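You operate a simulated robot arm through the tools that you are given. There is no shell and no other tool.

You are at the controls of a simulated robot arm. One attempt, no reset.

Task
Take the long axle on the top of the packing stand and put it away on the top shelf of the parts rack. Put the white roll on the top of the powder stand. Take the bracket from the top of the fitting bench and put it on the top of the packing stand. Put the silver axle on the grey cover on the top of the packing stand. Take the green wheel from the back of the fitting bench and put it on the top of the gear bench. Open the cupboard door, put the discs carton on the top of the fitting cart away on the discs shelf of the cupboard, then shut the door. Any order will do. Set down upright: long axle, white roll, bracket, silver axle, discs carton.

It is judged by the outcome, as a careful person would: the job done as asked, and still so three seconds after it is handed in. It fails if anything else is knocked over, pushed out of place, dropped, spilled or broken. Lids that push on must go on centred and level and be pressed home; caps that screw on are set level and turned clockwise until they are tight.

Robot
A 6-joint arm with a two-finger gripper on a trunk, on a base that moves. Base frame: it is fixed to the floor where the robot stands at the start and does not move with it; the origin is under the middle of the robot, x ahead of it, y to its left, z up; the surface under the hand at the start is at about z = 780. Lengths are in mm, angles in rad, forces in N, time in s.
With the tool pointing down near the work surface it reaches from about 360 to 860 mm from the robot's upright axis, wherever it stands. Its first joint turns from -2.897 to 2.897 rad. Places, roughly: bracket (9x8x9 cm) [800, 1200, 900]; cupboard door [-10100, -1200, 900]; discs carton [-7500, 2500, 1000]; discs shelf of the cupboard [-10100, -1400, 1200]; green wheel (7x7x3 cm) [700, 2400, 900]; grey cover (13x10x1 cm) [600, -100, 800]; long axle (4x4x10 cm) [500, -200, 800]; silver axle (6x6x11 cm) [800, 1300, 900]; top of the gear bench [-1700, 5500, 800]; top of the packing stand [600, 100, 800]; top of the powder stand [600, -1000, 800]; top shelf of the parts rack [-8300, -1400, 1300]; white roll (5x5x10 cm) [800, -300, 800]. Payload 2.45 kg.
Tool frame: the origin (TCP) lies between the finger pads and is the grasp point; the fingertips stand 20 mm ahead of it; z points along the fingers, y is the line along which they close. The gripper opens to 140 mm; its body begins 168 mm behind the TCP.
Orientation is that of the tool frame in the base frame, as a unit quaternion [x, y, z, w]. With the fingers straight down and closing along the base's y, the tool's x points along the base's -x, its y along +y and its z along -z.

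Tools
- The arm moves only by the tool arm_command. Its argument "plan" is text: rows parted by semicolons, each of 7 numbers parted by spaces: the shift along the base's x, y, z in units of 100 mm (1.0 is 100 mm), then the turn, a rotation vector about the base's x, y, z in units of 120 degrees (1.0 is 120 degrees), then the finger opening in mm, from 0 to 140. In form: tx ty tz ax ay az gripper; .... A call has 1 to 20 rows; each row is the pose to reach, as a shift and turn from the pose commanded when the call began. A call with a number of a shift or a turn outside -1 to 1 is refused whole. Rows are played at 5 a second. More than 50 mm and 0.15 rad between two rows, or a gripper value outside its range, and nothing of the call is played. A pose out of reach is approached as far as the arm can. The call stops where the force on the tool passes 40 N (or 10 N more than at its start, if that is more) or the arm is blocked; 0.2 s more then pass. The fingers move at their own pace (about 45 mm/s each) and stop on an object; they squeeze with about 20 N. The grip force told is the motor's: it shows also when the fingers shut on nothing. Time passes only in rows, and 0.2 s behind the last, so rows that repeat a pose let the fingers close. The reply holds the time, the measured pose of the TCP, the force on the tool along the base axes, the opening and the grip force, in the units named above and with some noise, with the torque about the TCP (base axes, N m) and any sound that the robot's microphone picked up.
- Cameras (640 x 400 px; columns grow to the right, rows downward): "scene" is now at [73.6, 129.7, 1833.2]; the picture's right is [-0.16, -0.99, 0.00], its down [-0.85, 0.14, -0.50] and it looks along [0.49, -0.08, -0.87] (base axes); focal length 261 px, centre (320, 200). "wrist" rides on the gripper at [78, 11, -209] in the tool frame; the picture's right is [-0.14, 0.99, 0.00], its down [-0.92, -0.13, -0.37] and it looks along [-0.37, -0.05, 0.93] (tool axes); focal length 280 px, centre (320, 200). There is no depth. A picture from a camera that has moved, and an enlarged one, comes with that camera's place and axes in the base frame and with its lens.
- camera(camera): a new picture of that camera. It takes no simulated time.
- slide_trunk(by): moves the trunk up (or, below 0, down) by that many mm; the arm and the scene camera ride with it, the base frame stays. It gives what a move gives, with no picture.
- base_move(legs): drives the robot by 1 to 6 legs, each [ahead, left, turn to the left] in mm, mm and rad, along the robot's own axes; the way and the turn of a leg run together, so that a leg with both is an arc; at most 1500 mm and 3.142 rad a leg. The arm and the cameras ride along, it lands a little off, and it stops where it bumps. It gives what a move gives.
- pan_tilt(pan, tilt): turns the head with the scene camera to pan (to the left, within 2.496 rad either way) and tilt (down, from -0.506 to 1.204), counted from straight ahead of the robot. It gives what a move gives.
- close_up(camera, box): a new picture of the part [left, top, right, bottom] of that camera's present view, enlarged. It takes no simulated time.
- close_job(): hands the job in; it is judged then, once.

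Nothing tells you exact positions but the pictures and the camera data. Unless the task says otherwise, let go and move clear before handing in.

The tools are called after "Request:" by a JSON object that holds its "op" and its "data". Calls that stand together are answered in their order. arm_command: Moves the arm, as the interface text tells. Its arguments: {"type":"object","properties":{"plan":{"type":"string"}},"required":["plan"]} The other tools are called the same way: slide_trunk (by) moves the trunk up or down; base_move (legs) drives the base; pan_tilt (pan, tilt) turns the head that bears the scene camera; camera (camera) takes a picture; close_up (camera, box) takes an enlarged picture of a part of a camera's view; close_job () hands the job in.

At the start:

```text
t: 0.0
tcp_pos: [483.5, -106.8, 1112.2]
ee_rot: [0.0, 1.0, -0.001, 0.0]
force: [-0.2, 0.7, -0.7]
moment: [0.02, -0.01, 0.02]
opening: 140.1
finger_force: 0.1
trunk travel left (down, up): [-100.0, 130.0]
robot x, y, heading: [0.9, -1.7, 0.0]
head pan, tilt (commanded): [-0.157, 1.045]
```

scene: 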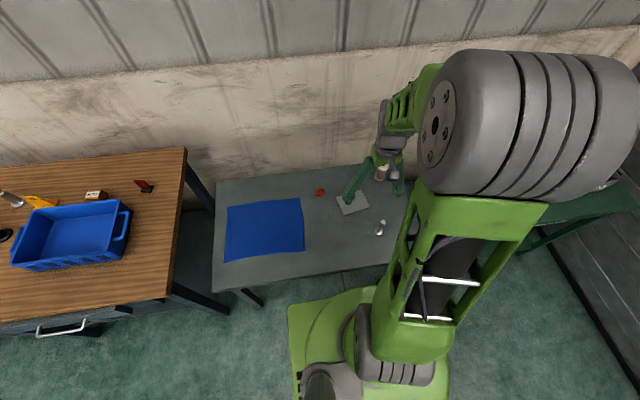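
wrist: 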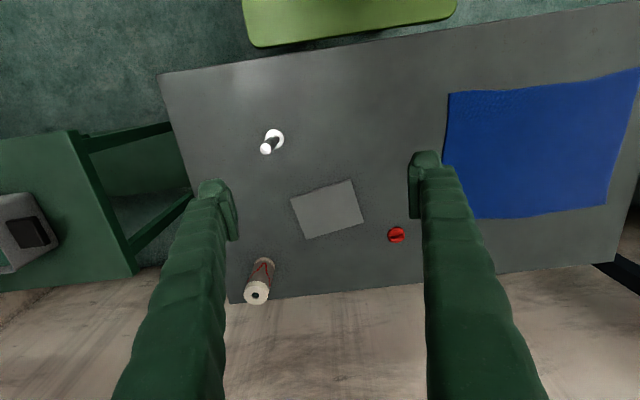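

I see the packing stand in front of me with the long axle (near), white roll (far right), grey cover and a red knob, and the powder stand to the right. I'll look closely before moving anything.

Request:
{"op": "close_up", "data": {"camera": "wrist", "box": [200, 100, 440, 320]}}

Request:
{"op": "close_up", "data": {"camera": "wrist", "box": [0, 100, 240, 320]}}

Request:
{"op": "close_up", "data": {"camera": "scene", "box": [0, 120, 200, 360]}}

```text
1.82 times, centred on (320, 210) of wrist
camera zoom: at [405.2, -96.3, 1320.3], right [0.14, 0.99, 0.0], down [0.92, -0.13, 0.37], along [0.37, -0.05, -0.93], focal length 510 px, centre (320, 182)
```

zoom: 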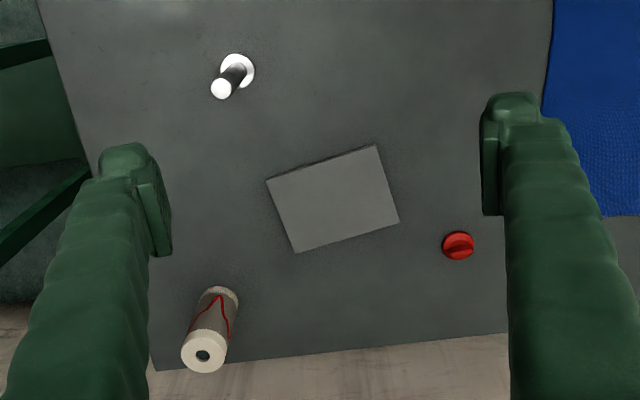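

```text
1.82 times, centred on (120, 210) of wrist
camera zoom: at [405.2, -96.3, 1320.3], right [0.14, 0.99, 0.0], down [0.92, -0.13, 0.37], along [0.37, -0.05, -0.93], focal length 510 px, centre (684, 182)
```

zoom: 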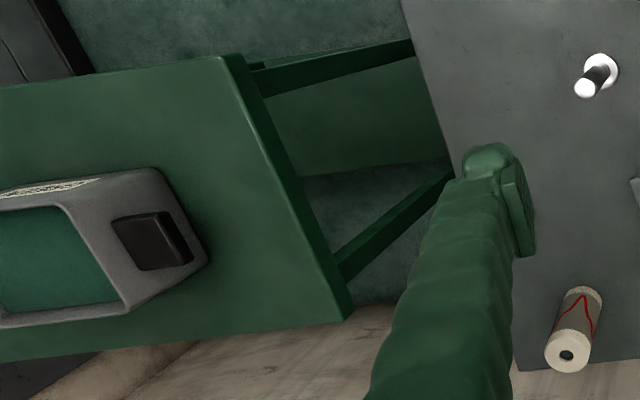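

```text
1.67 times, centred on (100, 240) of scene
camera zoom: at [73.6, 129.7, 1833.2], right [-0.16, -0.99, 0.0], down [-0.85, 0.14, -0.5], along [0.49, -0.08, -0.87], focal length 436 px, centre (687, 133)
```

zoom: 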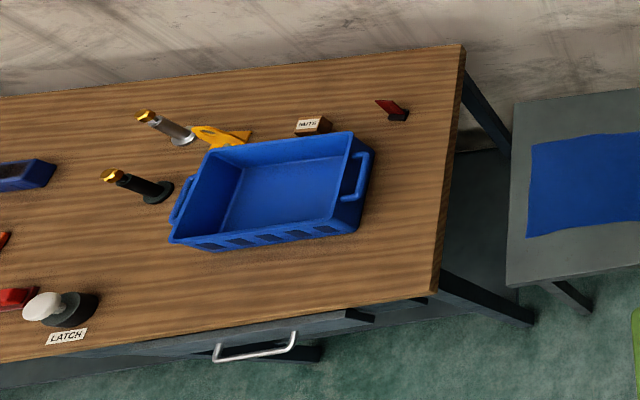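

I see the fitting bench to the left with a silver axle, a dark axle, a yellow bracket and a blue bin. I'll turn the head to survey the surroundings.

Request:
{"op": "pan_tilt", "data": {"pan": 0.9, "tilt": 0.7}}

Request:
{"op": "camera", "data": {"camera": "scene"}}

Request:
{"op": "pan_tilt", "data": {"pan": 1.7, "tilt": 0.4}}

Request:
{"op": "camera", "data": {"camera": "scene"}}

Request:
{"op": "pan_tilt", "data": {"pan": 2.49, "tilt": 0.3}}

Request:
{"op": "camera", "data": {"camera": "scene"}}

Request:
{"op": "pan_tilt", "data": {"pan": -0.9, "tilt": 0.8}}

Request:
{"op": "camera", "data": {"camera": "scene"}}

Request:
{"op": "pan_tilt", "data": {"pan": -2.49, "tilt": 0.3}}

Request:
{"op": "camera", "data": {"camera": "scene"}}

```text
t: 1.3
tcp_pos: [483.6, -108.2, 1113.0]
ee_rot: [0.0, 1.0, 0.0, 0.0]
force: [0.3, -0.3, 0.1]
moment: [0.0, -0.02, -0.02]
opening: 139.9
finger_force: 0.0
trunk travel left (down, up): [-100.0, 130.0]
robot x, y, heading: [0.6, 2.3, 0.001]
head pan, tilt (commanded): [0.901, 0.7]
```

```text
taken
camera scene: at [60.5, 206.7, 1859.6], right [0.78, -0.62, 0.0], down [-0.4, -0.5, -0.76], along [0.48, 0.6, -0.64], focal length 261 px, centre (320, 200)
```

scene: 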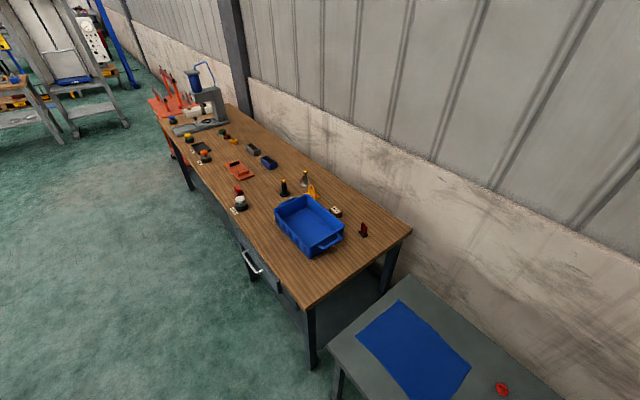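

```text
t: 2.4
tcp_pos: [482.8, -107.2, 1112.6]
ee_rot: [0.0, 1.0, 0.0, 0.0]
force: [0.0, -0.4, 0.7]
moment: [-0.03, -0.01, 0.01]
opening: 140.0
finger_force: 0.0
trunk travel left (down, up): [-100.0, 130.0]
robot x, y, heading: [-1.7, -1.4, 0.001]
head pan, tilt (commanded): [1.7, 0.4]
```

```text
taken
camera scene: at [-4.2, 232.1, 1886.5], right [0.99, 0.13, 0.0], down [0.05, -0.39, -0.92], along [-0.12, 0.91, -0.39], focal length 261 px, centre (320, 200)
```

scene: 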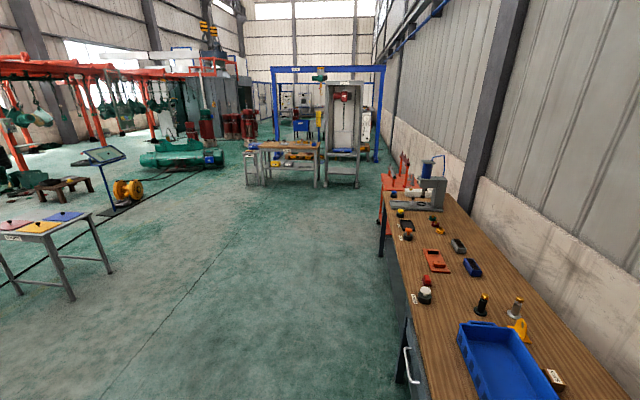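

```text
t: 3.6
tcp_pos: [482.4, -107.5, 1113.4]
ee_rot: [0.0, 1.0, 0.0, 0.001]
force: [0.8, -0.7, 0.1]
moment: [0.0, 0.0, 0.01]
opening: 140.0
finger_force: 0.0
trunk travel left (down, up): [-100.0, 130.0]
robot x, y, heading: [1.1, 0.4, -0.004]
head pan, tilt (commanded): [2.491, 0.3]
```

```text
taken
camera scene: at [-66.5, 196.8, 1895.8], right [0.61, 0.8, 0.0], down [0.24, -0.18, -0.96], along [-0.76, 0.58, -0.3], focal length 261 px, centre (320, 200)
```

scene: 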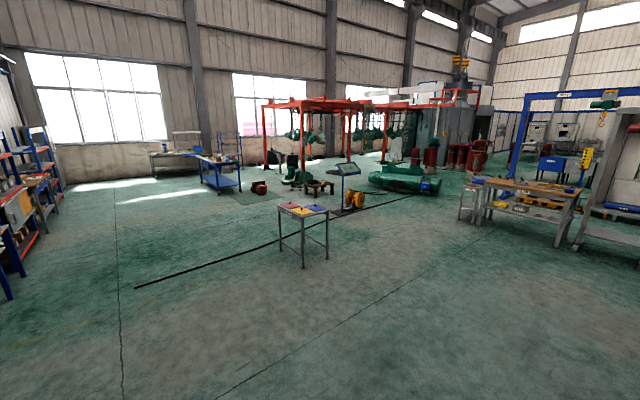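

```text
t: 6.4
tcp_pos: [483.6, -106.8, 1113.0]
ee_rot: [0.0, 1.0, 0.0, 0.0]
force: [-0.9, 0.2, 0.9]
moment: [-0.04, -0.02, -0.01]
opening: 140.0
finger_force: 0.1
trunk travel left (down, up): [-100.0, 130.0]
robot x, y, heading: [0.5, 1.9, -0.002]
head pan, tilt (commanded): [-0.901, 0.799]
```

```text
taken
camera scene: at [57.8, 77.0, 1851.4], right [-0.78, -0.62, 0.0], down [-0.45, 0.56, -0.7], along [0.43, -0.55, -0.72], focal length 261 px, centre (320, 200)
```

scene: 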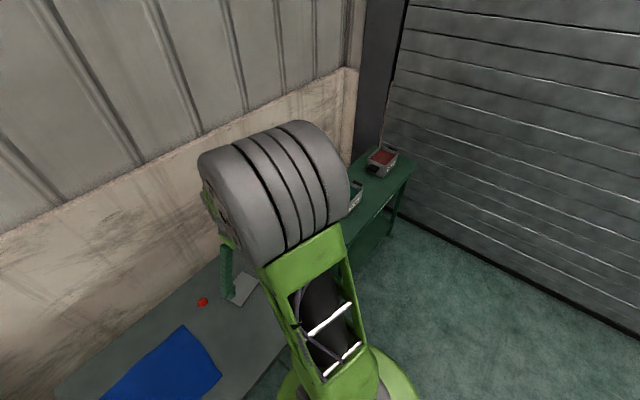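

```text
t: 8.1
tcp_pos: [483.4, -107.8, 1112.4]
ee_rot: [0.001, 1.0, 0.001, 0.001]
force: [0.0, 0.1, 0.0]
moment: [-0.01, 0.0, -0.02]
opening: 140.2
finger_force: 0.0
trunk travel left (down, up): [-100.0, 130.0]
robot x, y, heading: [-0.3, 5.9, 0.003]
head pan, tilt (commanded): [-2.491, 0.3]
```

```text
taken
camera scene: at [-66.5, 83.6, 1895.8], right [-0.61, 0.8, 0.0], down [0.24, 0.18, -0.96], along [-0.76, -0.58, -0.3], focal length 261 px, centre (320, 200)
```

scene: 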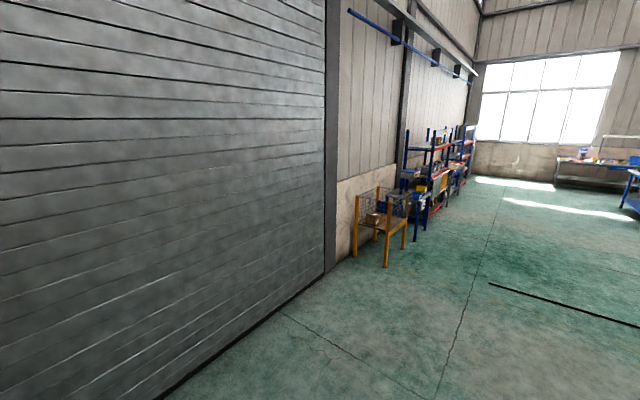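

I now have the layout: the white roll is at about (755, -269), the long axle at about (483, -193), the grey cover at about (638, -113). I'll start with the white roll: shift the base right so the tool lines up with it, then look at the powder stand too.

Request:
{"op": "base_move", "data": {"legs": [[0, -162, 0]]}}

Request:
{"op": "pan_tilt", "data": {"pan": -0.157, "tilt": 1.045}}

Request:
{"op": "camera", "data": {"camera": "wrist"}}

```text
t: 10.2
tcp_pos: [482.6, -268.8, 1112.3]
ee_rot: [0.0, 1.0, 0.0, 0.001]
force: [0.6, 0.3, 0.3]
moment: [0.04, 0.01, 0.02]
opening: 140.0
finger_force: 0.0
trunk travel left (down, up): [-100.0, 130.0]
robot x, y, heading: [-0.9, -164.9, -0.001]
head pan, tilt (commanded): [-2.491, 0.3]
```

```text
t: 12.3
tcp_pos: [483.7, -269.0, 1111.6]
ee_rot: [0.0, 1.0, 0.0, 0.0]
force: [-0.5, 0.1, -0.1]
moment: [0.03, 0.0, 0.03]
opening: 140.0
finger_force: 0.0
trunk travel left (down, up): [-100.0, 130.0]
robot x, y, heading: [0.2, -161.7, 0.001]
head pan, tilt (commanded): [-0.157, 1.045]
```

```text
taken
camera wrist: at [405.1, -257.9, 1320.3], right [0.14, 0.99, 0.0], down [0.92, -0.13, 0.37], along [0.37, -0.05, -0.93], focal length 280 px, centre (320, 200)
```

wrist: 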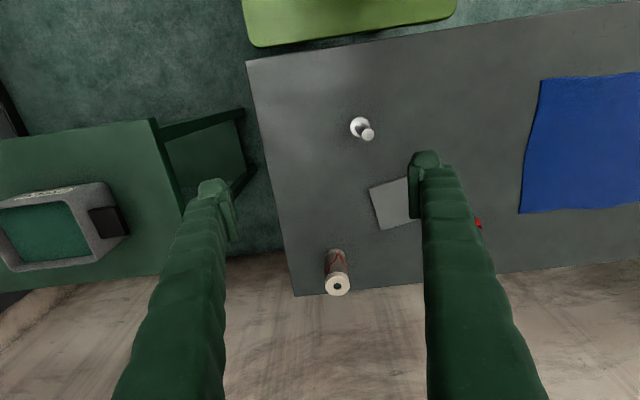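

The roll stands upright at about (757, -271). I'll approach it above with the arm, with the fingers open.

Request:
{"op": "arm_command", "data": {"plan": "0.33 0 -0.3 0 0 0 140; 0.66 0 -0.6 0 0 0 140; 1.0 0 -0.9 0 0 0 140"}}

Request:
{"op": "arm_command", "data": {"plan": "0.45 0 0 0 0 0 140; 0.9 0 0 0 0 0 140; 1.0 0 0 0 0 0 140"}}

Request:
{"op": "camera", "data": {"camera": "wrist"}}

```text
t: 13.1
tcp_pos: [584.2, -267.9, 1020.5]
ee_rot: [0.0, 1.0, 0.0, 0.0]
force: [0.9, -0.5, 0.0]
moment: [-0.03, 0.05, -0.02]
opening: 139.9
finger_force: 0.0
trunk travel left (down, up): [-100.0, 130.0]
robot x, y, heading: [-0.9, -161.0, -0.001]
head pan, tilt (commanded): [-0.157, 1.045]
```

```text
t: 13.9
tcp_pos: [683.5, -268.7, 1020.8]
ee_rot: [0.0, 1.0, 0.0, 0.0]
force: [0.2, 0.9, 0.0]
moment: [0.02, 0.04, -0.02]
opening: 140.0
finger_force: 0.0
trunk travel left (down, up): [-100.0, 130.0]
robot x, y, heading: [0.2, -160.7, 0.006]
head pan, tilt (commanded): [-0.157, 1.045]
```

```text
taken
camera wrist: at [605.2, -258.1, 1229.6], right [0.14, 0.99, 0.0], down [0.92, -0.13, 0.37], along [0.37, -0.05, -0.93], focal length 280 px, centre (320, 200)
```

wrist: 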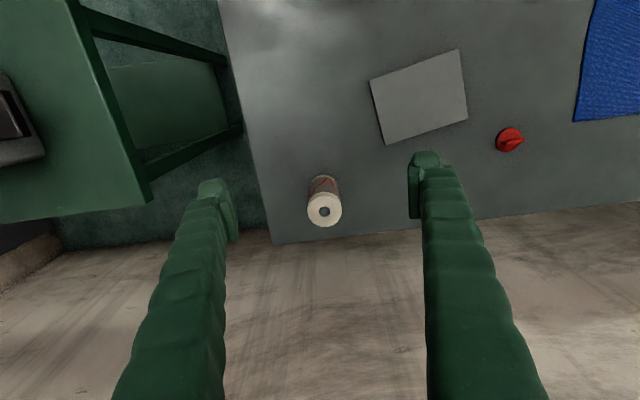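

The roll's top is centred at about (759, -273). I'll move over it and descend with the fingers open, then close.

Request:
{"op": "arm_command", "data": {"plan": "0.4 -0.02 0 0 0 0 140; 0.76 -0.05 0 0 0 0 140; 0.76 -0.05 -0.4 0 0 0 140; 0.76 -0.05 -0.8 0 0 0 140; 0.76 -0.05 -1.0 0 0 0 140"}}

Request:
{"op": "camera", "data": {"camera": "wrist"}}

```text
t: 15.1
tcp_pos: [758.4, -275.7, 923.1]
ee_rot: [0.0, 1.0, 0.0, -0.001]
force: [0.5, 0.0, -0.4]
moment: [0.02, -0.01, -0.01]
opening: 140.1
finger_force: 0.0
trunk travel left (down, up): [-100.0, 130.0]
robot x, y, heading: [-2.4, -163.1, -0.002]
head pan, tilt (commanded): [-0.157, 1.045]
```

```text
taken
camera wrist: at [680.4, -263.5, 1130.5], right [0.14, 0.99, 0.0], down [0.92, -0.13, 0.37], along [0.37, -0.05, -0.93], focal length 280 px, centre (320, 200)
```

wrist: 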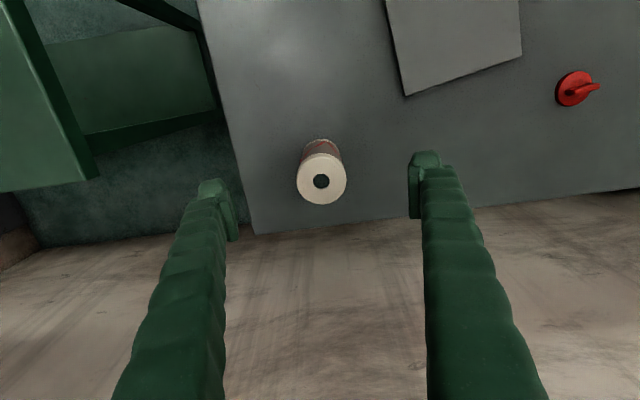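

The roll is centred between the fingers. Lowering to mid-height and closing.

Request:
{"op": "arm_command", "data": {"plan": "0.02 0.02 -0.4 0 0 0 140; 0.02 0.02 -0.8 0 0 0 140; 0.02 0.02 -0.85 0 0 0 100; 0.02 0.02 -0.85 0 0 0 60; 0.02 0.02 -0.85 0 0 0 30; 0.02 0.02 -0.85 0 0 0 30; 0.02 0.02 -0.85 0 0 0 30; 0.02 0.02 -0.85 0 0 0 30; 0.02 0.02 -0.85 0 0 0 30"}}

Request:
{"op": "camera", "data": {"camera": "wrist"}}

```text
t: 17.1
tcp_pos: [760.2, -272.2, 838.3]
ee_rot: [-0.001, 1.0, -0.001, 0.0]
force: [-0.8, -0.4, 0.5]
moment: [0.01, -0.02, 0.03]
opening: 46.9
finger_force: 20.1
trunk travel left (down, up): [-100.0, 130.0]
robot x, y, heading: [1.0, -159.7, -0.006]
head pan, tilt (commanded): [-0.157, 1.045]
```

```text
taken
camera wrist: at [683.0, -261.2, 1045.8], right [0.14, 0.99, 0.0], down [0.92, -0.13, 0.37], along [0.37, -0.05, -0.93], focal length 280 px, centre (320, 200)
```

wrist: 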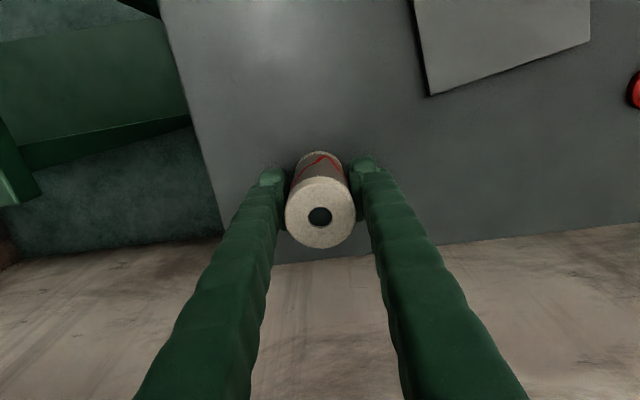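

The roll is held (47 mm). Lifting it and backing off from the wall side.

Request:
{"op": "arm_command", "data": {"plan": "0 0 0.3 0 0 0 30; 0 0 0.7 0 0 0 30; 0 0 1.0 0 0 0 30; -0.4 0 1.0 0 0 0 30; -0.8 0 1.0 0 0 0 30; -1.0 0 1.0 0 0 0 30"}}

Request:
{"op": "arm_command", "data": {"plan": "0 0 0.4 0 0 0 30; 0 0 0.8 0 0 0 30; 0 0 1.0 0 0 0 30"}}

Request:
{"op": "pan_tilt", "data": {"pan": -1.2, "tilt": 0.8}}

Request:
{"op": "camera", "data": {"camera": "scene"}}

Request:
{"op": "camera", "data": {"camera": "wrist"}}

```text
t: 18.5
tcp_pos: [660.7, -271.9, 936.1]
ee_rot: [0.0, 1.0, 0.0, 0.0]
force: [0.1, 0.0, -1.2]
moment: [0.02, -0.04, -0.02]
opening: 46.7
finger_force: 20.0
trunk travel left (down, up): [-100.0, 130.0]
robot x, y, heading: [-0.5, -163.9, 0.0]
head pan, tilt (commanded): [-0.157, 1.045]
```

```text
t: 19.3
tcp_pos: [660.6, -271.9, 1037.6]
ee_rot: [0.0, 1.0, 0.0, 0.0]
force: [0.4, -0.1, -0.7]
moment: [-0.02, -0.02, -0.02]
opening: 46.8
finger_force: 19.6
trunk travel left (down, up): [-100.0, 130.0]
robot x, y, heading: [-1.9, -163.9, -0.001]
head pan, tilt (commanded): [-0.157, 1.045]
```

```text
t: 20.6
tcp_pos: [661.8, -272.2, 1037.7]
ee_rot: [0.0, 1.0, 0.001, 0.0]
force: [-0.3, 0.3, -0.4]
moment: [-0.01, -0.02, 0.02]
opening: 46.9
finger_force: 20.5
trunk travel left (down, up): [-100.0, 130.0]
robot x, y, heading: [-3.2, -160.8, 0.002]
head pan, tilt (commanded): [-1.201, 0.799]
```

```text
taken
camera scene: at [37.0, -96.4, 1851.4], right [-0.93, -0.36, 0.0], down [-0.26, 0.67, -0.7], along [0.25, -0.65, -0.72], focal length 261 px, centre (320, 200)
```

scene: 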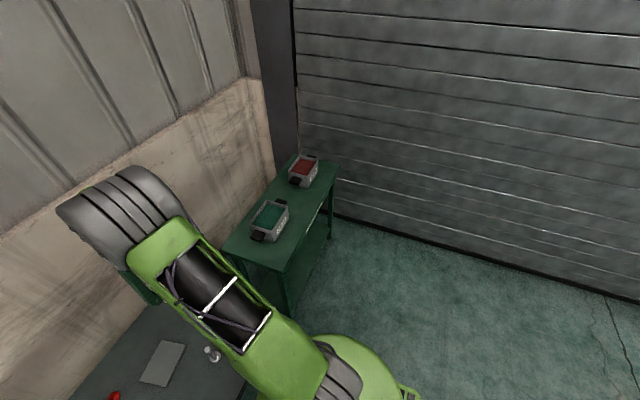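

```text
taken
camera wrist: at [583.0, -261.3, 1245.5], right [0.14, 0.99, 0.0], down [0.92, -0.13, 0.37], along [0.36, -0.05, -0.93], focal length 280 px, centre (320, 200)
```

wrist: 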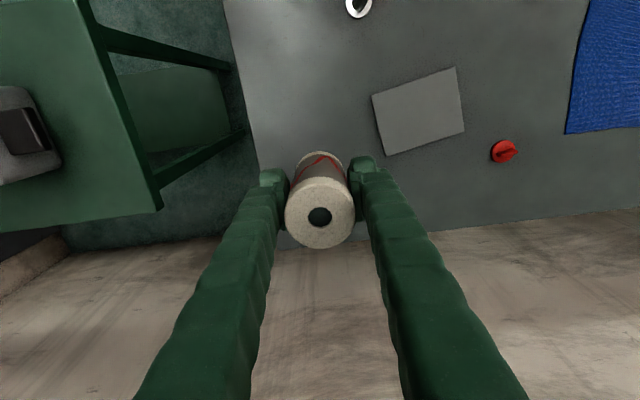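

The powder stand holds two scales (green and red pans). I'll zoom in to pick a free spot for the roll.

Request:
{"op": "close_up", "data": {"camera": "scene", "box": [210, 140, 370, 320]}}

```text
2.22 times, centred on (290, 230) of scene
camera zoom: at [37.0, -96.4, 1851.4], right [-0.93, -0.36, 0.0], down [-0.26, 0.67, -0.7], along [0.25, -0.65, -0.72], focal length 581 px, centre (387, 133)
```

zoom: 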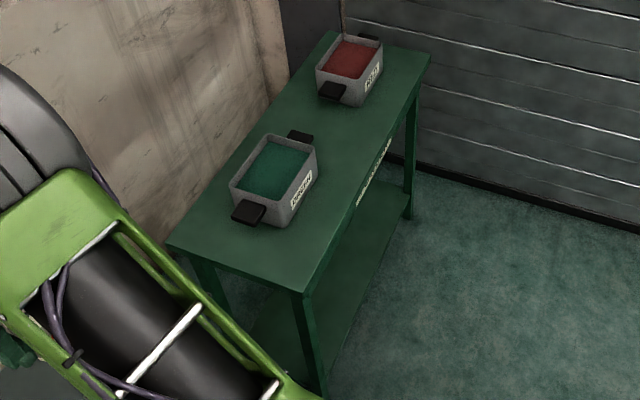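

Those are open powder bins (green and red). The free corner of the powder stand is near (475, -635); I'll drive so the held roll is above it, staying high.

Request:
{"op": "base_move", "data": {"legs": [[-186, 0, 0], [0, -363, 0]]}}

Request:
{"op": "camera", "data": {"camera": "wrist"}}

Request:
{"op": "pan_tilt", "data": {"pan": -0.5, "tilt": 0.95}}

Request:
{"op": "camera", "data": {"camera": "scene"}}

```text
t: 25.5
tcp_pos: [475.3, -632.7, 1036.2]
ee_rot: [-0.001, 1.0, 0.0, 0.0]
force: [0.1, -1.0, -1.1]
moment: [-0.03, 0.0, 0.01]
opening: 46.6
finger_force: 20.3
trunk travel left (down, up): [-100.0, 130.0]
robot x, y, heading: [-187.4, -521.5, -0.001]
head pan, tilt (commanded): [-1.201, 0.799]
```

```text
taken
camera wrist: at [397.3, -621.7, 1245.6], right [0.14, 0.99, 0.0], down [0.92, -0.13, 0.37], along [0.37, -0.05, -0.93], focal length 280 px, centre (320, 200)
```

wrist: 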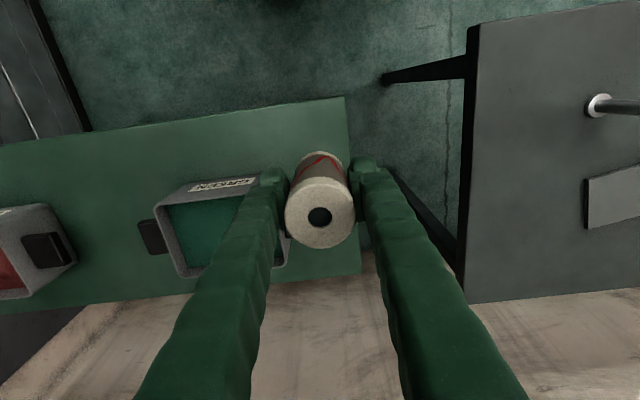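

```text
t: 26.5
tcp_pos: [474.9, -633.2, 1036.9]
ee_rot: [0.0, 1.0, 0.0, 0.001]
force: [0.9, -0.6, -0.5]
moment: [0.0, 0.02, -0.03]
opening: 46.8
finger_force: 19.7
trunk travel left (down, up): [-100.0, 130.0]
robot x, y, heading: [-186.6, -520.7, 0.002]
head pan, tilt (commanded): [-0.499, 0.949]
```

```text
taken
camera scene: at [-114.3, -416.9, 1839.9], right [-0.48, -0.88, 0.0], down [-0.71, 0.39, -0.58], along [0.51, -0.28, -0.81], focal length 261 px, centre (320, 200)
```

scene: 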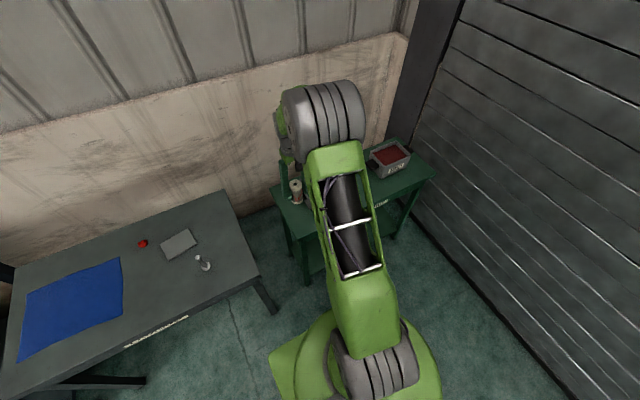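

The roll hangs over the free corner of the powder stand, clear of the bin. Lowering it in stages.

Request:
{"op": "arm_command", "data": {"plan": "0.08 0 -0.4 0 0 0 30; 0.08 0 -0.8 0 0 0 30; 0.08 0 -1.0 0 0 0 30"}}

Request:
{"op": "arm_command", "data": {"plan": "0 0 -0.4 0 0 0 30; 0 0 -0.7 0 0 0 30; 0 0 -0.9 0 0 0 30"}}

Request:
{"op": "camera", "data": {"camera": "wrist"}}

Request:
{"op": "close_up", "data": {"camera": "scene", "box": [250, 150, 350, 230]}}

```text
t: 27.3
tcp_pos: [483.9, -630.9, 938.5]
ee_rot: [-0.001, 1.0, 0.0, 0.0]
force: [0.2, 0.9, -0.9]
moment: [0.0, 0.01, 0.01]
opening: 46.9
finger_force: 19.9
trunk travel left (down, up): [-100.0, 130.0]
robot x, y, heading: [-186.0, -525.5, 0.002]
head pan, tilt (commanded): [-0.499, 0.949]
```

```text
t: 28.1
tcp_pos: [484.0, -633.5, 848.4]
ee_rot: [0.0, 1.0, -0.001, 0.0]
force: [0.4, -0.4, -1.1]
moment: [-0.01, -0.03, 0.0]
opening: 46.7
finger_force: 20.1
trunk travel left (down, up): [-100.0, 130.0]
robot x, y, heading: [-183.8, -523.3, 0.001]
head pan, tilt (commanded): [-0.499, 0.949]
```

```text
taken
camera wrist: at [406.1, -622.2, 1056.1], right [0.14, 0.99, 0.0], down [0.92, -0.13, 0.37], along [0.37, -0.05, -0.93], focal length 280 px, centre (320, 200)
```

wrist: 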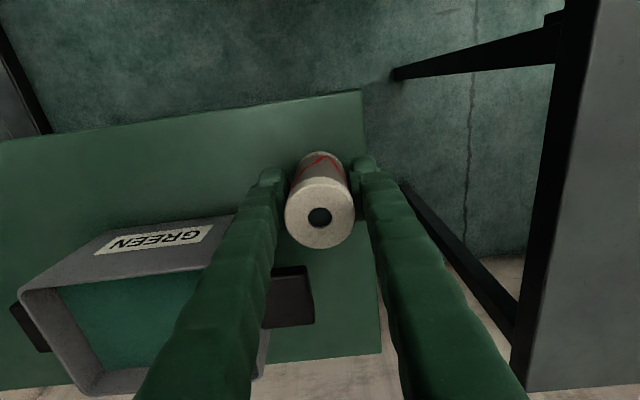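

```text
5.00 times, centred on (300, 190) of scene
camera zoom: at [-114.2, -416.9, 1839.9], right [-0.48, -0.88, 0.0], down [-0.71, 0.39, -0.58], along [0.51, -0.28, -0.81], focal length 1307 px, centre (420, 250)
```

zoom: 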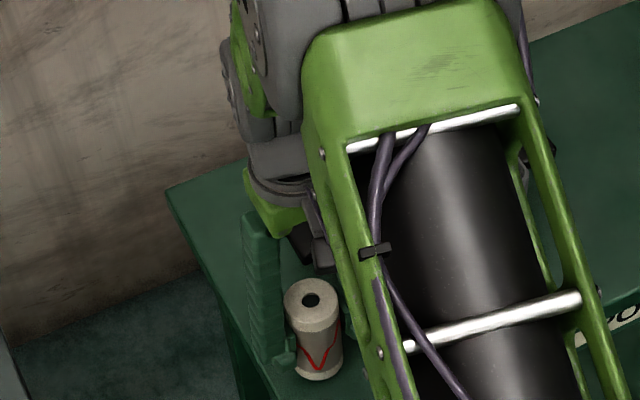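

The roll is about 10 mm above the stand. I'll lower gently until contact shows.

Request:
{"op": "arm_command", "data": {"plan": "0 0 -0.04 0 0 0 30; 0 0 -0.07 0 0 0 30; 0 0 -0.08 0 0 0 30; 0 0 -0.08 0 0 0 30"}}

Request:
{"op": "arm_command", "data": {"plan": "0 0 -0.01 0 0 0 30; 0 0 -0.02 0 0 0 30; 0 0 -0.02 0 0 0 30"}}

```text
t: 29.1
tcp_pos: [484.2, -632.1, 839.7]
ee_rot: [-0.001, 1.0, 0.0, 0.0]
force: [0.0, -0.6, -1.2]
moment: [-0.03, -0.03, 0.01]
opening: 46.6
finger_force: 20.4
trunk travel left (down, up): [-100.0, 130.0]
robot x, y, heading: [-186.8, -523.3, 0.0]
head pan, tilt (commanded): [-0.499, 0.949]
```

```text
t: 29.9
tcp_pos: [483.9, -631.4, 837.6]
ee_rot: [-0.001, 1.0, -0.001, 0.0]
force: [0.2, -0.6, -0.1]
moment: [0.01, 0.02, -0.01]
opening: 46.9
finger_force: 20.1
trunk travel left (down, up): [-100.0, 130.0]
robot x, y, heading: [-185.8, -521.0, 0.004]
head pan, tilt (commanded): [-0.499, 0.949]
```

Request:
{"op": "arm_command", "data": {"plan": "0 0 -0.01 0 0 0 30; 0 0 -0.01 0 0 0 30; 0 0 -0.01 0 0 0 30"}}

```text
t: 30.7
tcp_pos: [484.3, -633.5, 838.5]
ee_rot: [0.0, 1.0, 0.0, 0.001]
force: [-0.1, -0.1, 8.2]
moment: [0.06, 0.09, -0.03]
opening: 46.9
finger_force: 19.8
trunk travel left (down, up): [-100.0, 130.0]
robot x, y, heading: [-184.1, -521.6, -0.0]
head pan, tilt (commanded): [-0.499, 0.949]
```

Contact is made (8 N up). I'll ease a touch and open the fingers just enough, then rise straight up.

Request:
{"op": "arm_command", "data": {"plan": "0 0 0.006 0 0 0 30; 0 0 0.006 0 0 0 60; 0 0 0.006 0 0 0 72; 0 0 0.006 0 0 0 72; 0 0 0.006 0 0 0 72; 0 0 0.4 0 0 0 72; 0 0 0.8 0 0 0 72; 0 0 1.0 0 0 0 72"}}

Request:
{"op": "arm_command", "data": {"plan": "0 0 0.4 0 0 0 100; 0 0 0.8 0 0 0 140; 0 0 1.0 0 0 0 140"}}

Request:
{"op": "camera", "data": {"camera": "wrist"}}

```text
t: 32.5
tcp_pos: [482.4, -632.6, 936.9]
ee_rot: [0.0, 1.0, 0.0, 0.0]
force: [-0.6, 0.1, -0.6]
moment: [0.01, -0.02, 0.01]
opening: 71.9
finger_force: 0.1
trunk travel left (down, up): [-100.0, 130.0]
robot x, y, heading: [-186.4, -523.7, 0.002]
head pan, tilt (commanded): [-0.499, 0.949]
```

```text
t: 33.3
tcp_pos: [481.9, -632.4, 1036.7]
ee_rot: [-0.001, 1.0, 0.0, 0.0]
force: [0.6, -0.5, 0.7]
moment: [0.02, 0.01, -0.03]
opening: 139.9
finger_force: 0.7
trunk travel left (down, up): [-100.0, 130.0]
robot x, y, heading: [-184.8, -521.8, 0.003]
head pan, tilt (commanded): [-0.499, 0.949]
```

```text
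taken
camera wrist: at [404.6, -621.2, 1245.4], right [0.14, 0.99, 0.0], down [0.92, -0.13, 0.37], along [0.37, -0.05, -0.93], focal length 280 px, centre (320, 200)
```

wrist: 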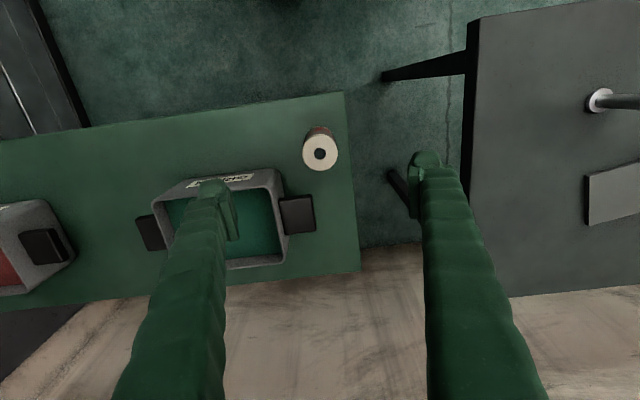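

The white roll stands well on the powder stand. Next I'll raise the arm and drive left to the fitting bench for the bracket and the silver axle.

Request:
{"op": "arm_command", "data": {"plan": "0 0 0.4 0 0 0 140; 0 0 0.8 0 0 0 140; 0 0 1.0 0 0 0 140"}}

Request:
{"op": "base_move", "data": {"legs": [[0, 1000, 0], [0, 750, 0]]}}

Request:
{"op": "pan_tilt", "data": {"pan": 0.3, "tilt": 0.9}}

Request:
{"op": "camera", "data": {"camera": "scene"}}

Request:
{"op": "camera", "data": {"camera": "wrist"}}

```text
t: 34.1
tcp_pos: [483.1, -632.0, 1136.2]
ee_rot: [0.0, 1.0, 0.0, 0.0]
force: [0.7, -0.4, 0.3]
moment: [0.04, 0.03, 0.03]
opening: 139.9
finger_force: 0.1
trunk travel left (down, up): [-100.0, 130.0]
robot x, y, heading: [-185.1, -525.8, 0.001]
head pan, tilt (commanded): [-0.499, 0.949]
```

```text
t: 49.9
tcp_pos: [475.2, 1125.9, 1136.3]
ee_rot: [-0.004, 1.0, 0.0, 0.0]
force: [-0.8, -0.3, 0.3]
moment: [0.0, -0.02, -0.01]
opening: 140.1
finger_force: 0.1
trunk travel left (down, up): [-100.0, 130.0]
robot x, y, heading: [-192.5, 1229.6, 0.007]
head pan, tilt (commanded): [-0.499, 0.949]
```

```text
t: 51.0
tcp_pos: [474.8, 1123.6, 1136.9]
ee_rot: [-0.003, 1.0, 0.0, -0.001]
force: [0.1, -0.6, 0.5]
moment: [0.01, -0.02, 0.01]
opening: 140.0
finger_force: 0.1
trunk travel left (down, up): [-100.0, 130.0]
robot x, y, heading: [-198.6, 1230.1, 0.008]
head pan, tilt (commanded): [0.3, 0.901]
```

```text
taken
camera scene: at [-115.8, 1394.3, 1843.5], right [0.3, -0.95, 0.0], down [-0.75, -0.24, -0.62], along [0.59, 0.19, -0.78], focal length 261 px, centre (320, 200)
```

scene: 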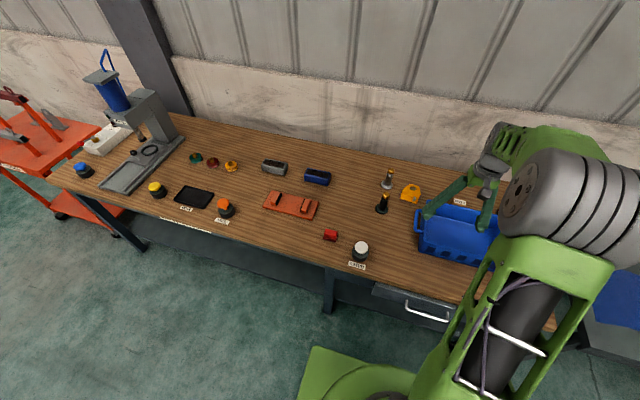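

```text
taken
camera wrist: at [397.1, 1135.2, 1344.5], right [0.13, 0.99, 0.0], down [0.92, -0.12, 0.37], along [0.37, -0.05, -0.93], focal length 280 px, centre (320, 200)
```

wrist: 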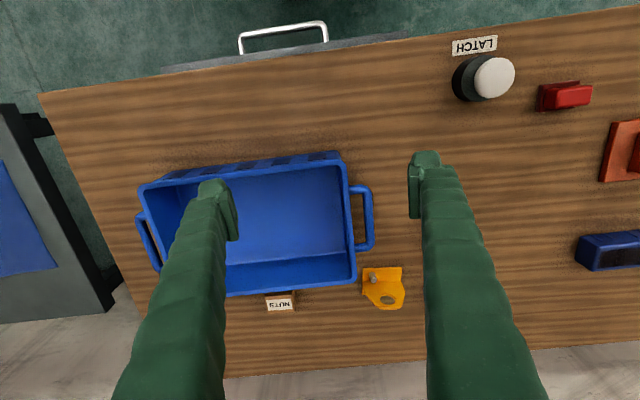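

I see the fitting bench well: the yellow bracket sits near the blue bin's handle, with the silver and dark axles beside it and the green/red/yellow wheels further along the back. I'll zoom in for details.

Request:
{"op": "close_up", "data": {"camera": "scene", "box": [340, 150, 480, 260]}}

Request:
{"op": "close_up", "data": {"camera": "scene", "box": [60, 90, 260, 240]}}

Request:
{"op": "close_up", "data": {"camera": "wrist", "box": [240, 220, 440, 345]}}

```text
3.64 times, centred on (410, 205) of scene
camera zoom: at [-115.8, 1394.3, 1843.5], right [0.3, -0.95, 0.0], down [-0.75, -0.24, -0.62], along [0.59, 0.19, -0.78], focal length 950 px, centre (-7, 182)
```

zoom: 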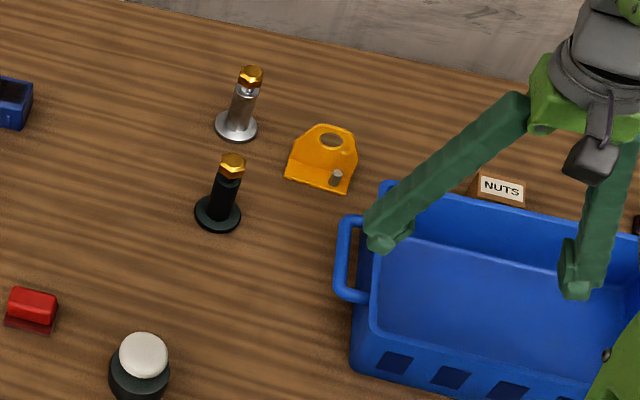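

```text
2.67 times, centred on (160, 165) of scene
camera zoom: at [-115.8, 1394.3, 1843.5], right [0.3, -0.95, 0.0], down [-0.75, -0.24, -0.62], along [0.59, 0.19, -0.78], focal length 697 px, centre (747, 293)
```

zoom: 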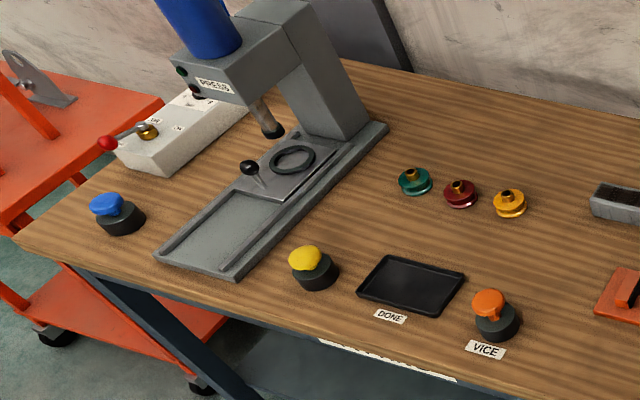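

```text
3.20 times, centred on (340, 282) of wrist
camera zoom: at [397.1, 1135.2, 1344.5], right [0.13, 0.99, 0.0], down [0.92, -0.12, 0.37], along [0.37, -0.05, -0.93], focal length 897 px, centre (256, -64)
```

zoom: 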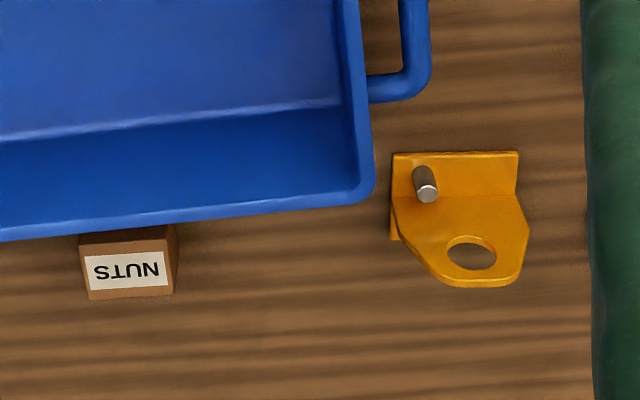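

The bracket is an L-piece with an upright plate (hole) near x≈793, y≈1215, and the silver axle is at about (827, 1343). I'll drive closer (the robot's base is low and passes under the drawer handle) so both are in reach.

Request:
{"op": "base_move", "data": {"legs": [[100, 90, 0], [110, 0, -0.008]]}}

Request:
{"op": "camera", "data": {"camera": "wrist"}}

Request:
{"op": "camera", "data": {"camera": "scene"}}

```text
t: 53.2
tcp_pos: [683.7, 1210.9, 1135.5]
ee_rot: [0.001, 1.0, 0.0, -0.001]
force: [-0.2, -0.6, -0.2]
moment: [-0.01, 0.1, 0.01]
opening: 139.9
finger_force: 0.1
trunk travel left (down, up): [-100.0, 130.0]
robot x, y, heading: [12.6, 1322.7, 0.003]
head pan, tilt (commanded): [0.3, 0.901]
```

```text
taken
camera wrist: at [605.9, 1221.7, 1343.6], right [0.14, 0.99, 0.0], down [0.92, -0.13, 0.37], along [0.36, -0.05, -0.93], focal length 280 px, centre (320, 200)
```

wrist: 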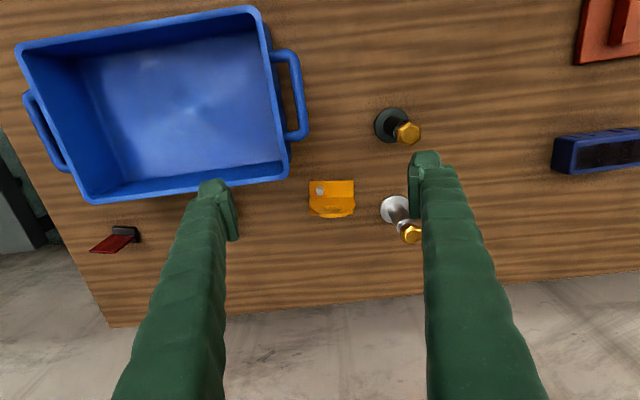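

```text
taken
camera scene: at [95.7, 1484.9, 1843.3], right [0.29, -0.96, 0.0], down [-0.75, -0.23, -0.62], along [0.59, 0.18, -0.78], focal length 261 px, centre (320, 200)
```

scene: 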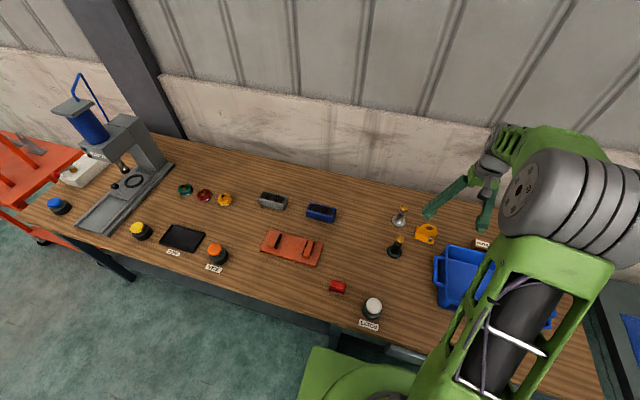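

Request:
{"op": "close_up", "data": {"camera": "wrist", "box": [280, 80, 450, 260]}}

Request:
{"op": "close_up", "data": {"camera": "scene", "box": [370, 190, 470, 270]}}

```text
2.22 times, centred on (365, 170) of wrist
camera zoom: at [605.9, 1221.7, 1343.6], right [0.14, 0.99, 0.0], down [0.92, -0.13, 0.37], along [0.36, -0.05, -0.93], focal length 623 px, centre (220, 267)
```

zoom: 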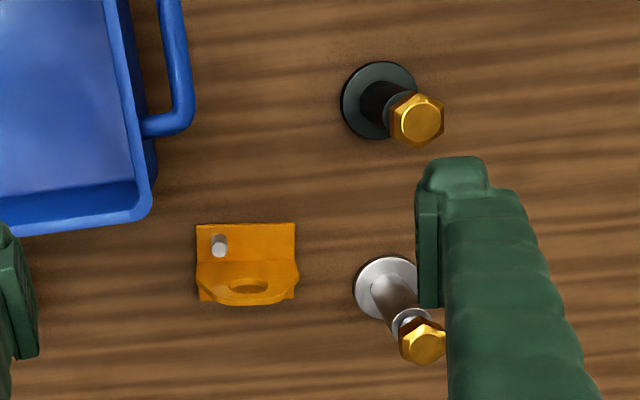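

```text
5.00 times, centred on (420, 230) of scene
camera zoom: at [95.7, 1484.9, 1843.3], right [0.29, -0.96, 0.0], down [-0.75, -0.23, -0.62], along [0.59, 0.18, -0.78], focal length 1307 px, centre (-180, 50)
```

zoom: 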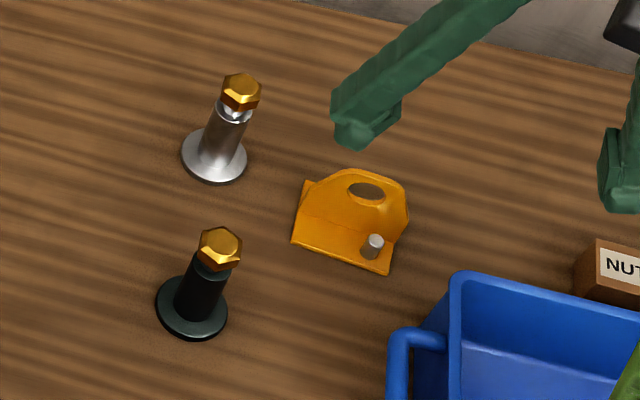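

The bracket's upright plate stands at about x=794, y=1219, turned slightly (~-0.11 rad). I'll rotate the gripper so it closes across that plate, and move above it.

Request:
{"op": "arm_command", "data": {"plan": "0.1 0 -0.05 0 0 0.0695 120; 0.2 0 -0.1 0 0 0.139 100; 0.3 0.01 -0.2 0 0 0.2085 80; 0.4 0.02 -0.3 0 0 0.278 80; 0.5 0.03 -0.4 0 0 0.3475 80; 0.6 0.04 -0.5 0 0 0.417 80; 0.7 0.05 -0.6 0 0 0.4865 80; 0.8 0.06 -0.7 0 0 0.556 80; 0.9 0.07 -0.8 0 0 0.6255 80; 1.0 0.08 -0.9 0 0 0.695 80"}}

Request:
{"op": "camera", "data": {"camera": "wrist"}}

Request:
{"op": "camera", "data": {"camera": "scene"}}

```text
t: 55.4
tcp_pos: [782.6, 1219.1, 1047.1]
ee_rot: [-0.666, 0.746, 0.0, 0.0]
force: [-0.1, 0.3, 0.2]
moment: [-0.02, -0.01, 0.01]
opening: 80.0
finger_force: 0.0
trunk travel left (down, up): [-100.0, 130.0]
robot x, y, heading: [11.9, 1321.9, -0.006]
head pan, tilt (commanded): [0.3, 0.901]
```

```text
taken
camera wrist: at [763.3, 1142.9, 1254.7], right [-0.97, 0.25, 0.0], down [0.23, 0.9, 0.37], along [0.09, 0.36, -0.93], focal length 280 px, centre (320, 200)
```

wrist: 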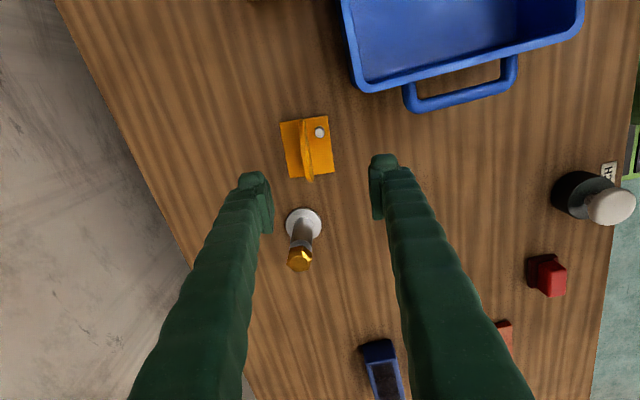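

```text
taken
camera scene: at [94.1, 1484.9, 1843.5], right [0.29, -0.96, 0.0], down [-0.75, -0.23, -0.62], along [0.59, 0.18, -0.78], focal length 261 px, centre (320, 200)
```

scene: 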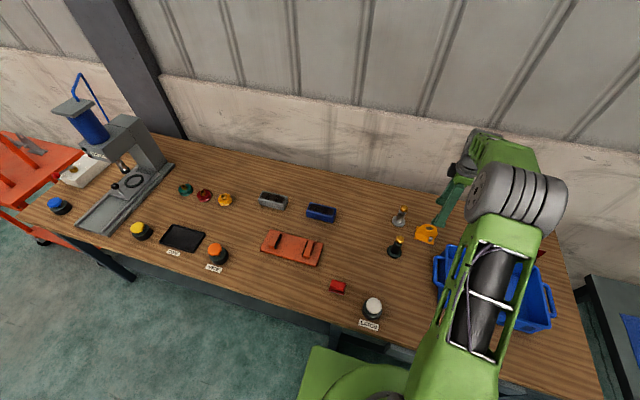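

Request:
{"op": "close_up", "data": {"camera": "wrist", "box": [230, 90, 390, 290]}}

```text
2.00 times, centred on (310, 190) of wrist
camera zoom: at [763.3, 1142.9, 1254.7], right [-0.97, 0.25, 0.0], down [0.23, 0.9, 0.37], along [0.09, 0.36, -0.93], focal length 561 px, centre (340, 220)
```

zoom: 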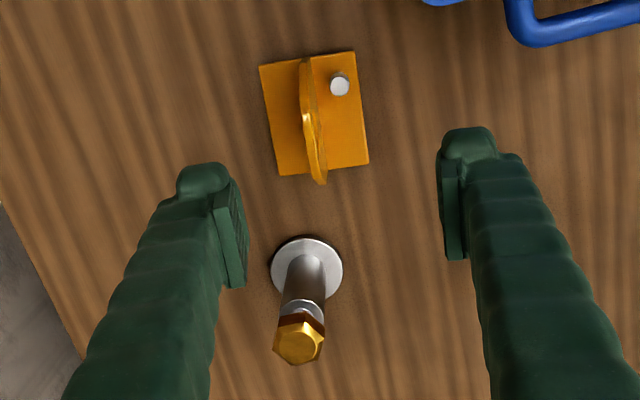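

The plate is edge-on between the fingers; its centre is at about (799, 1217). I'll centre over it and descend to z≈905, then close.

Request:
{"op": "arm_command", "data": {"plan": "0.16 -0.02 0 0 0 0 80; 0.16 -0.02 -0.4 0 0 0 80; 0.16 -0.02 -0.8 0 0 0 80; 0.16 -0.02 -0.9 0 0 0 80"}}

Request:
{"op": "close_up", "data": {"camera": "wrist", "box": [200, 60, 440, 300]}}

```text
t: 56.4
tcp_pos: [798.3, 1217.8, 955.5]
ee_rot: [-0.665, 0.747, 0.0, 0.0]
force: [0.1, -0.4, -0.1]
moment: [-0.02, 0.01, 0.03]
opening: 80.1
finger_force: 0.0
trunk travel left (down, up): [-100.0, 130.0]
robot x, y, heading: [13.8, 1323.7, -0.001]
head pan, tilt (commanded): [0.3, 0.901]
```

```text
1.67 times, centred on (320, 180) of wrist
camera zoom: at [778.3, 1140.8, 1164.5], right [-0.97, 0.25, 0.0], down [0.23, 0.9, 0.37], along [0.09, 0.36, -0.93], focal length 467 px, centre (320, 233)
```

zoom: 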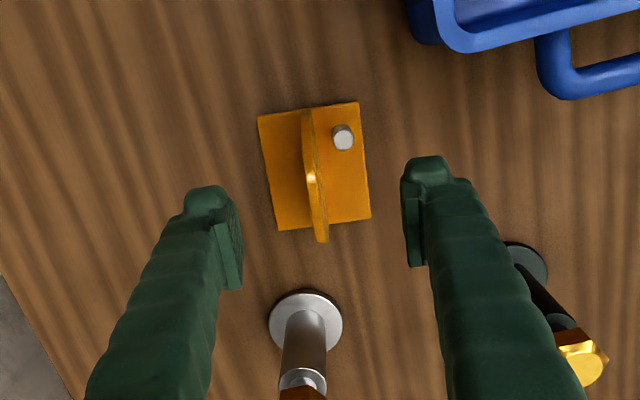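

Request:
{"op": "arm_command", "data": {"plan": "0.01 0 -0.25 0 0 0 80; 0.01 0 -0.5 0 0 0 80; 0.01 0 -0.5 0 0 0 50; 0.01 0 -0.5 0 0 0 20; 0.01 0 -0.5 0 0 0 0; 0.01 0 -0.5 0 0 0 0; 0.01 0 -0.5 0 0 0 0; 0.01 0 -0.5 0 0 0 0; 0.01 0 -0.5 0 0 0 0"}}

Request:
{"op": "close_up", "data": {"camera": "wrist", "box": [200, 60, 440, 300]}}

```text
t: 58.4
tcp_pos: [799.4, 1215.6, 906.4]
ee_rot: [-0.665, 0.747, 0.0, 0.0]
force: [2.4, -0.1, 0.7]
moment: [-0.02, -0.07, 0.02]
opening: 6.1
finger_force: 20.2
trunk travel left (down, up): [-100.0, 130.0]
robot x, y, heading: [15.3, 1322.5, -0.002]
head pan, tilt (commanded): [0.3, 0.901]
```

```text
1.67 times, centred on (320, 180) of wrist
camera zoom: at [779.8, 1140.2, 1114.3], right [-0.97, 0.25, 0.0], down [0.23, 0.9, 0.37], along [0.09, 0.36, -0.93], focal length 467 px, centre (320, 233)
```

zoom: 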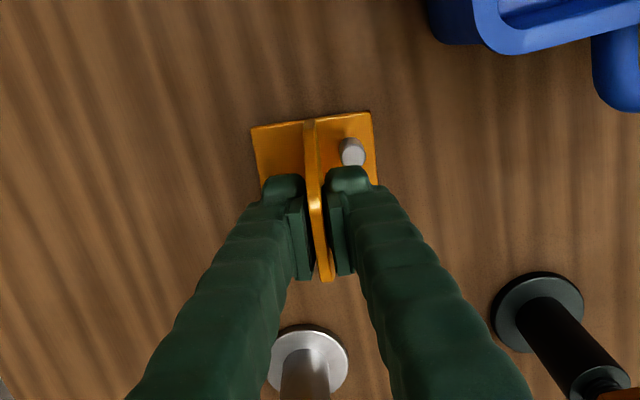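

The bracket is gripped on its upright plate (6 mm). Lifting.

Request:
{"op": "arm_command", "data": {"plan": "0 0 0.1 0 0 0 0; 0 0 0.3 0 0 0 0; 0 0 0.6 0 0 0 0; 0 0 1.0 0 0 0 0"}}

Request:
{"op": "close_up", "data": {"camera": "wrist", "box": [200, 60, 440, 300]}}

Request:
{"op": "close_up", "data": {"camera": "scene", "box": [370, 150, 530, 270]}}

```text
t: 59.4
tcp_pos: [798.8, 1216.1, 1006.8]
ee_rot: [-0.665, 0.747, 0.001, 0.0]
force: [-0.1, -0.4, -6.1]
moment: [0.03, -0.02, 0.0]
opening: 6.0
finger_force: 19.8
trunk travel left (down, up): [-100.0, 130.0]
robot x, y, heading: [12.6, 1323.2, -0.005]
head pan, tilt (commanded): [0.3, 0.901]
```

```text
1.67 times, centred on (320, 180) of wrist
camera zoom: at [779.2, 1140.3, 1214.6], right [-0.97, 0.25, 0.0], down [0.23, 0.9, 0.37], along [0.09, 0.36, -0.93], focal length 467 px, centre (320, 233)
```

zoom: 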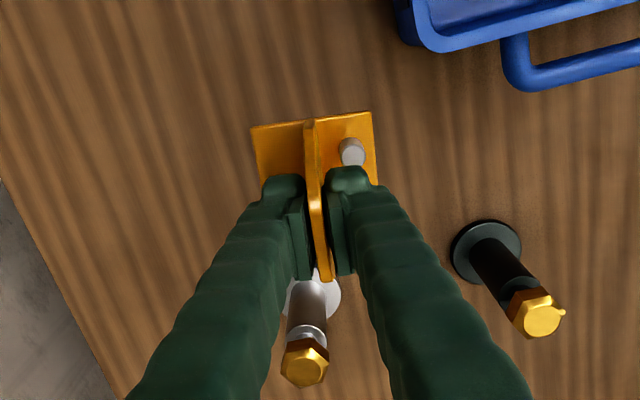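

```text
3.33 times, centred on (450, 210) of scene
camera zoom: at [93.4, 1484.9, 1843.6], right [0.29, -0.96, 0.0], down [-0.75, -0.23, -0.62], along [0.59, 0.18, -0.78], focal length 871 px, centre (-113, 167)
```

zoom: 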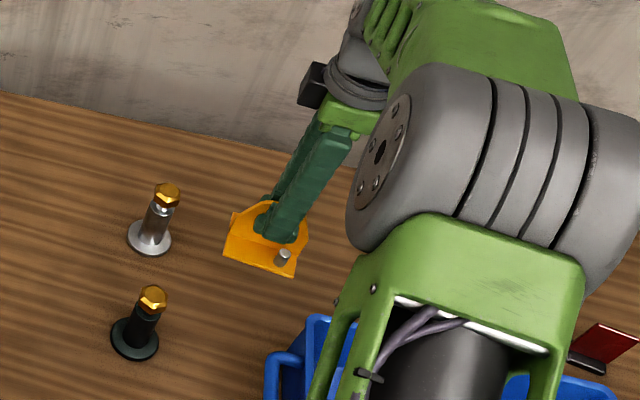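

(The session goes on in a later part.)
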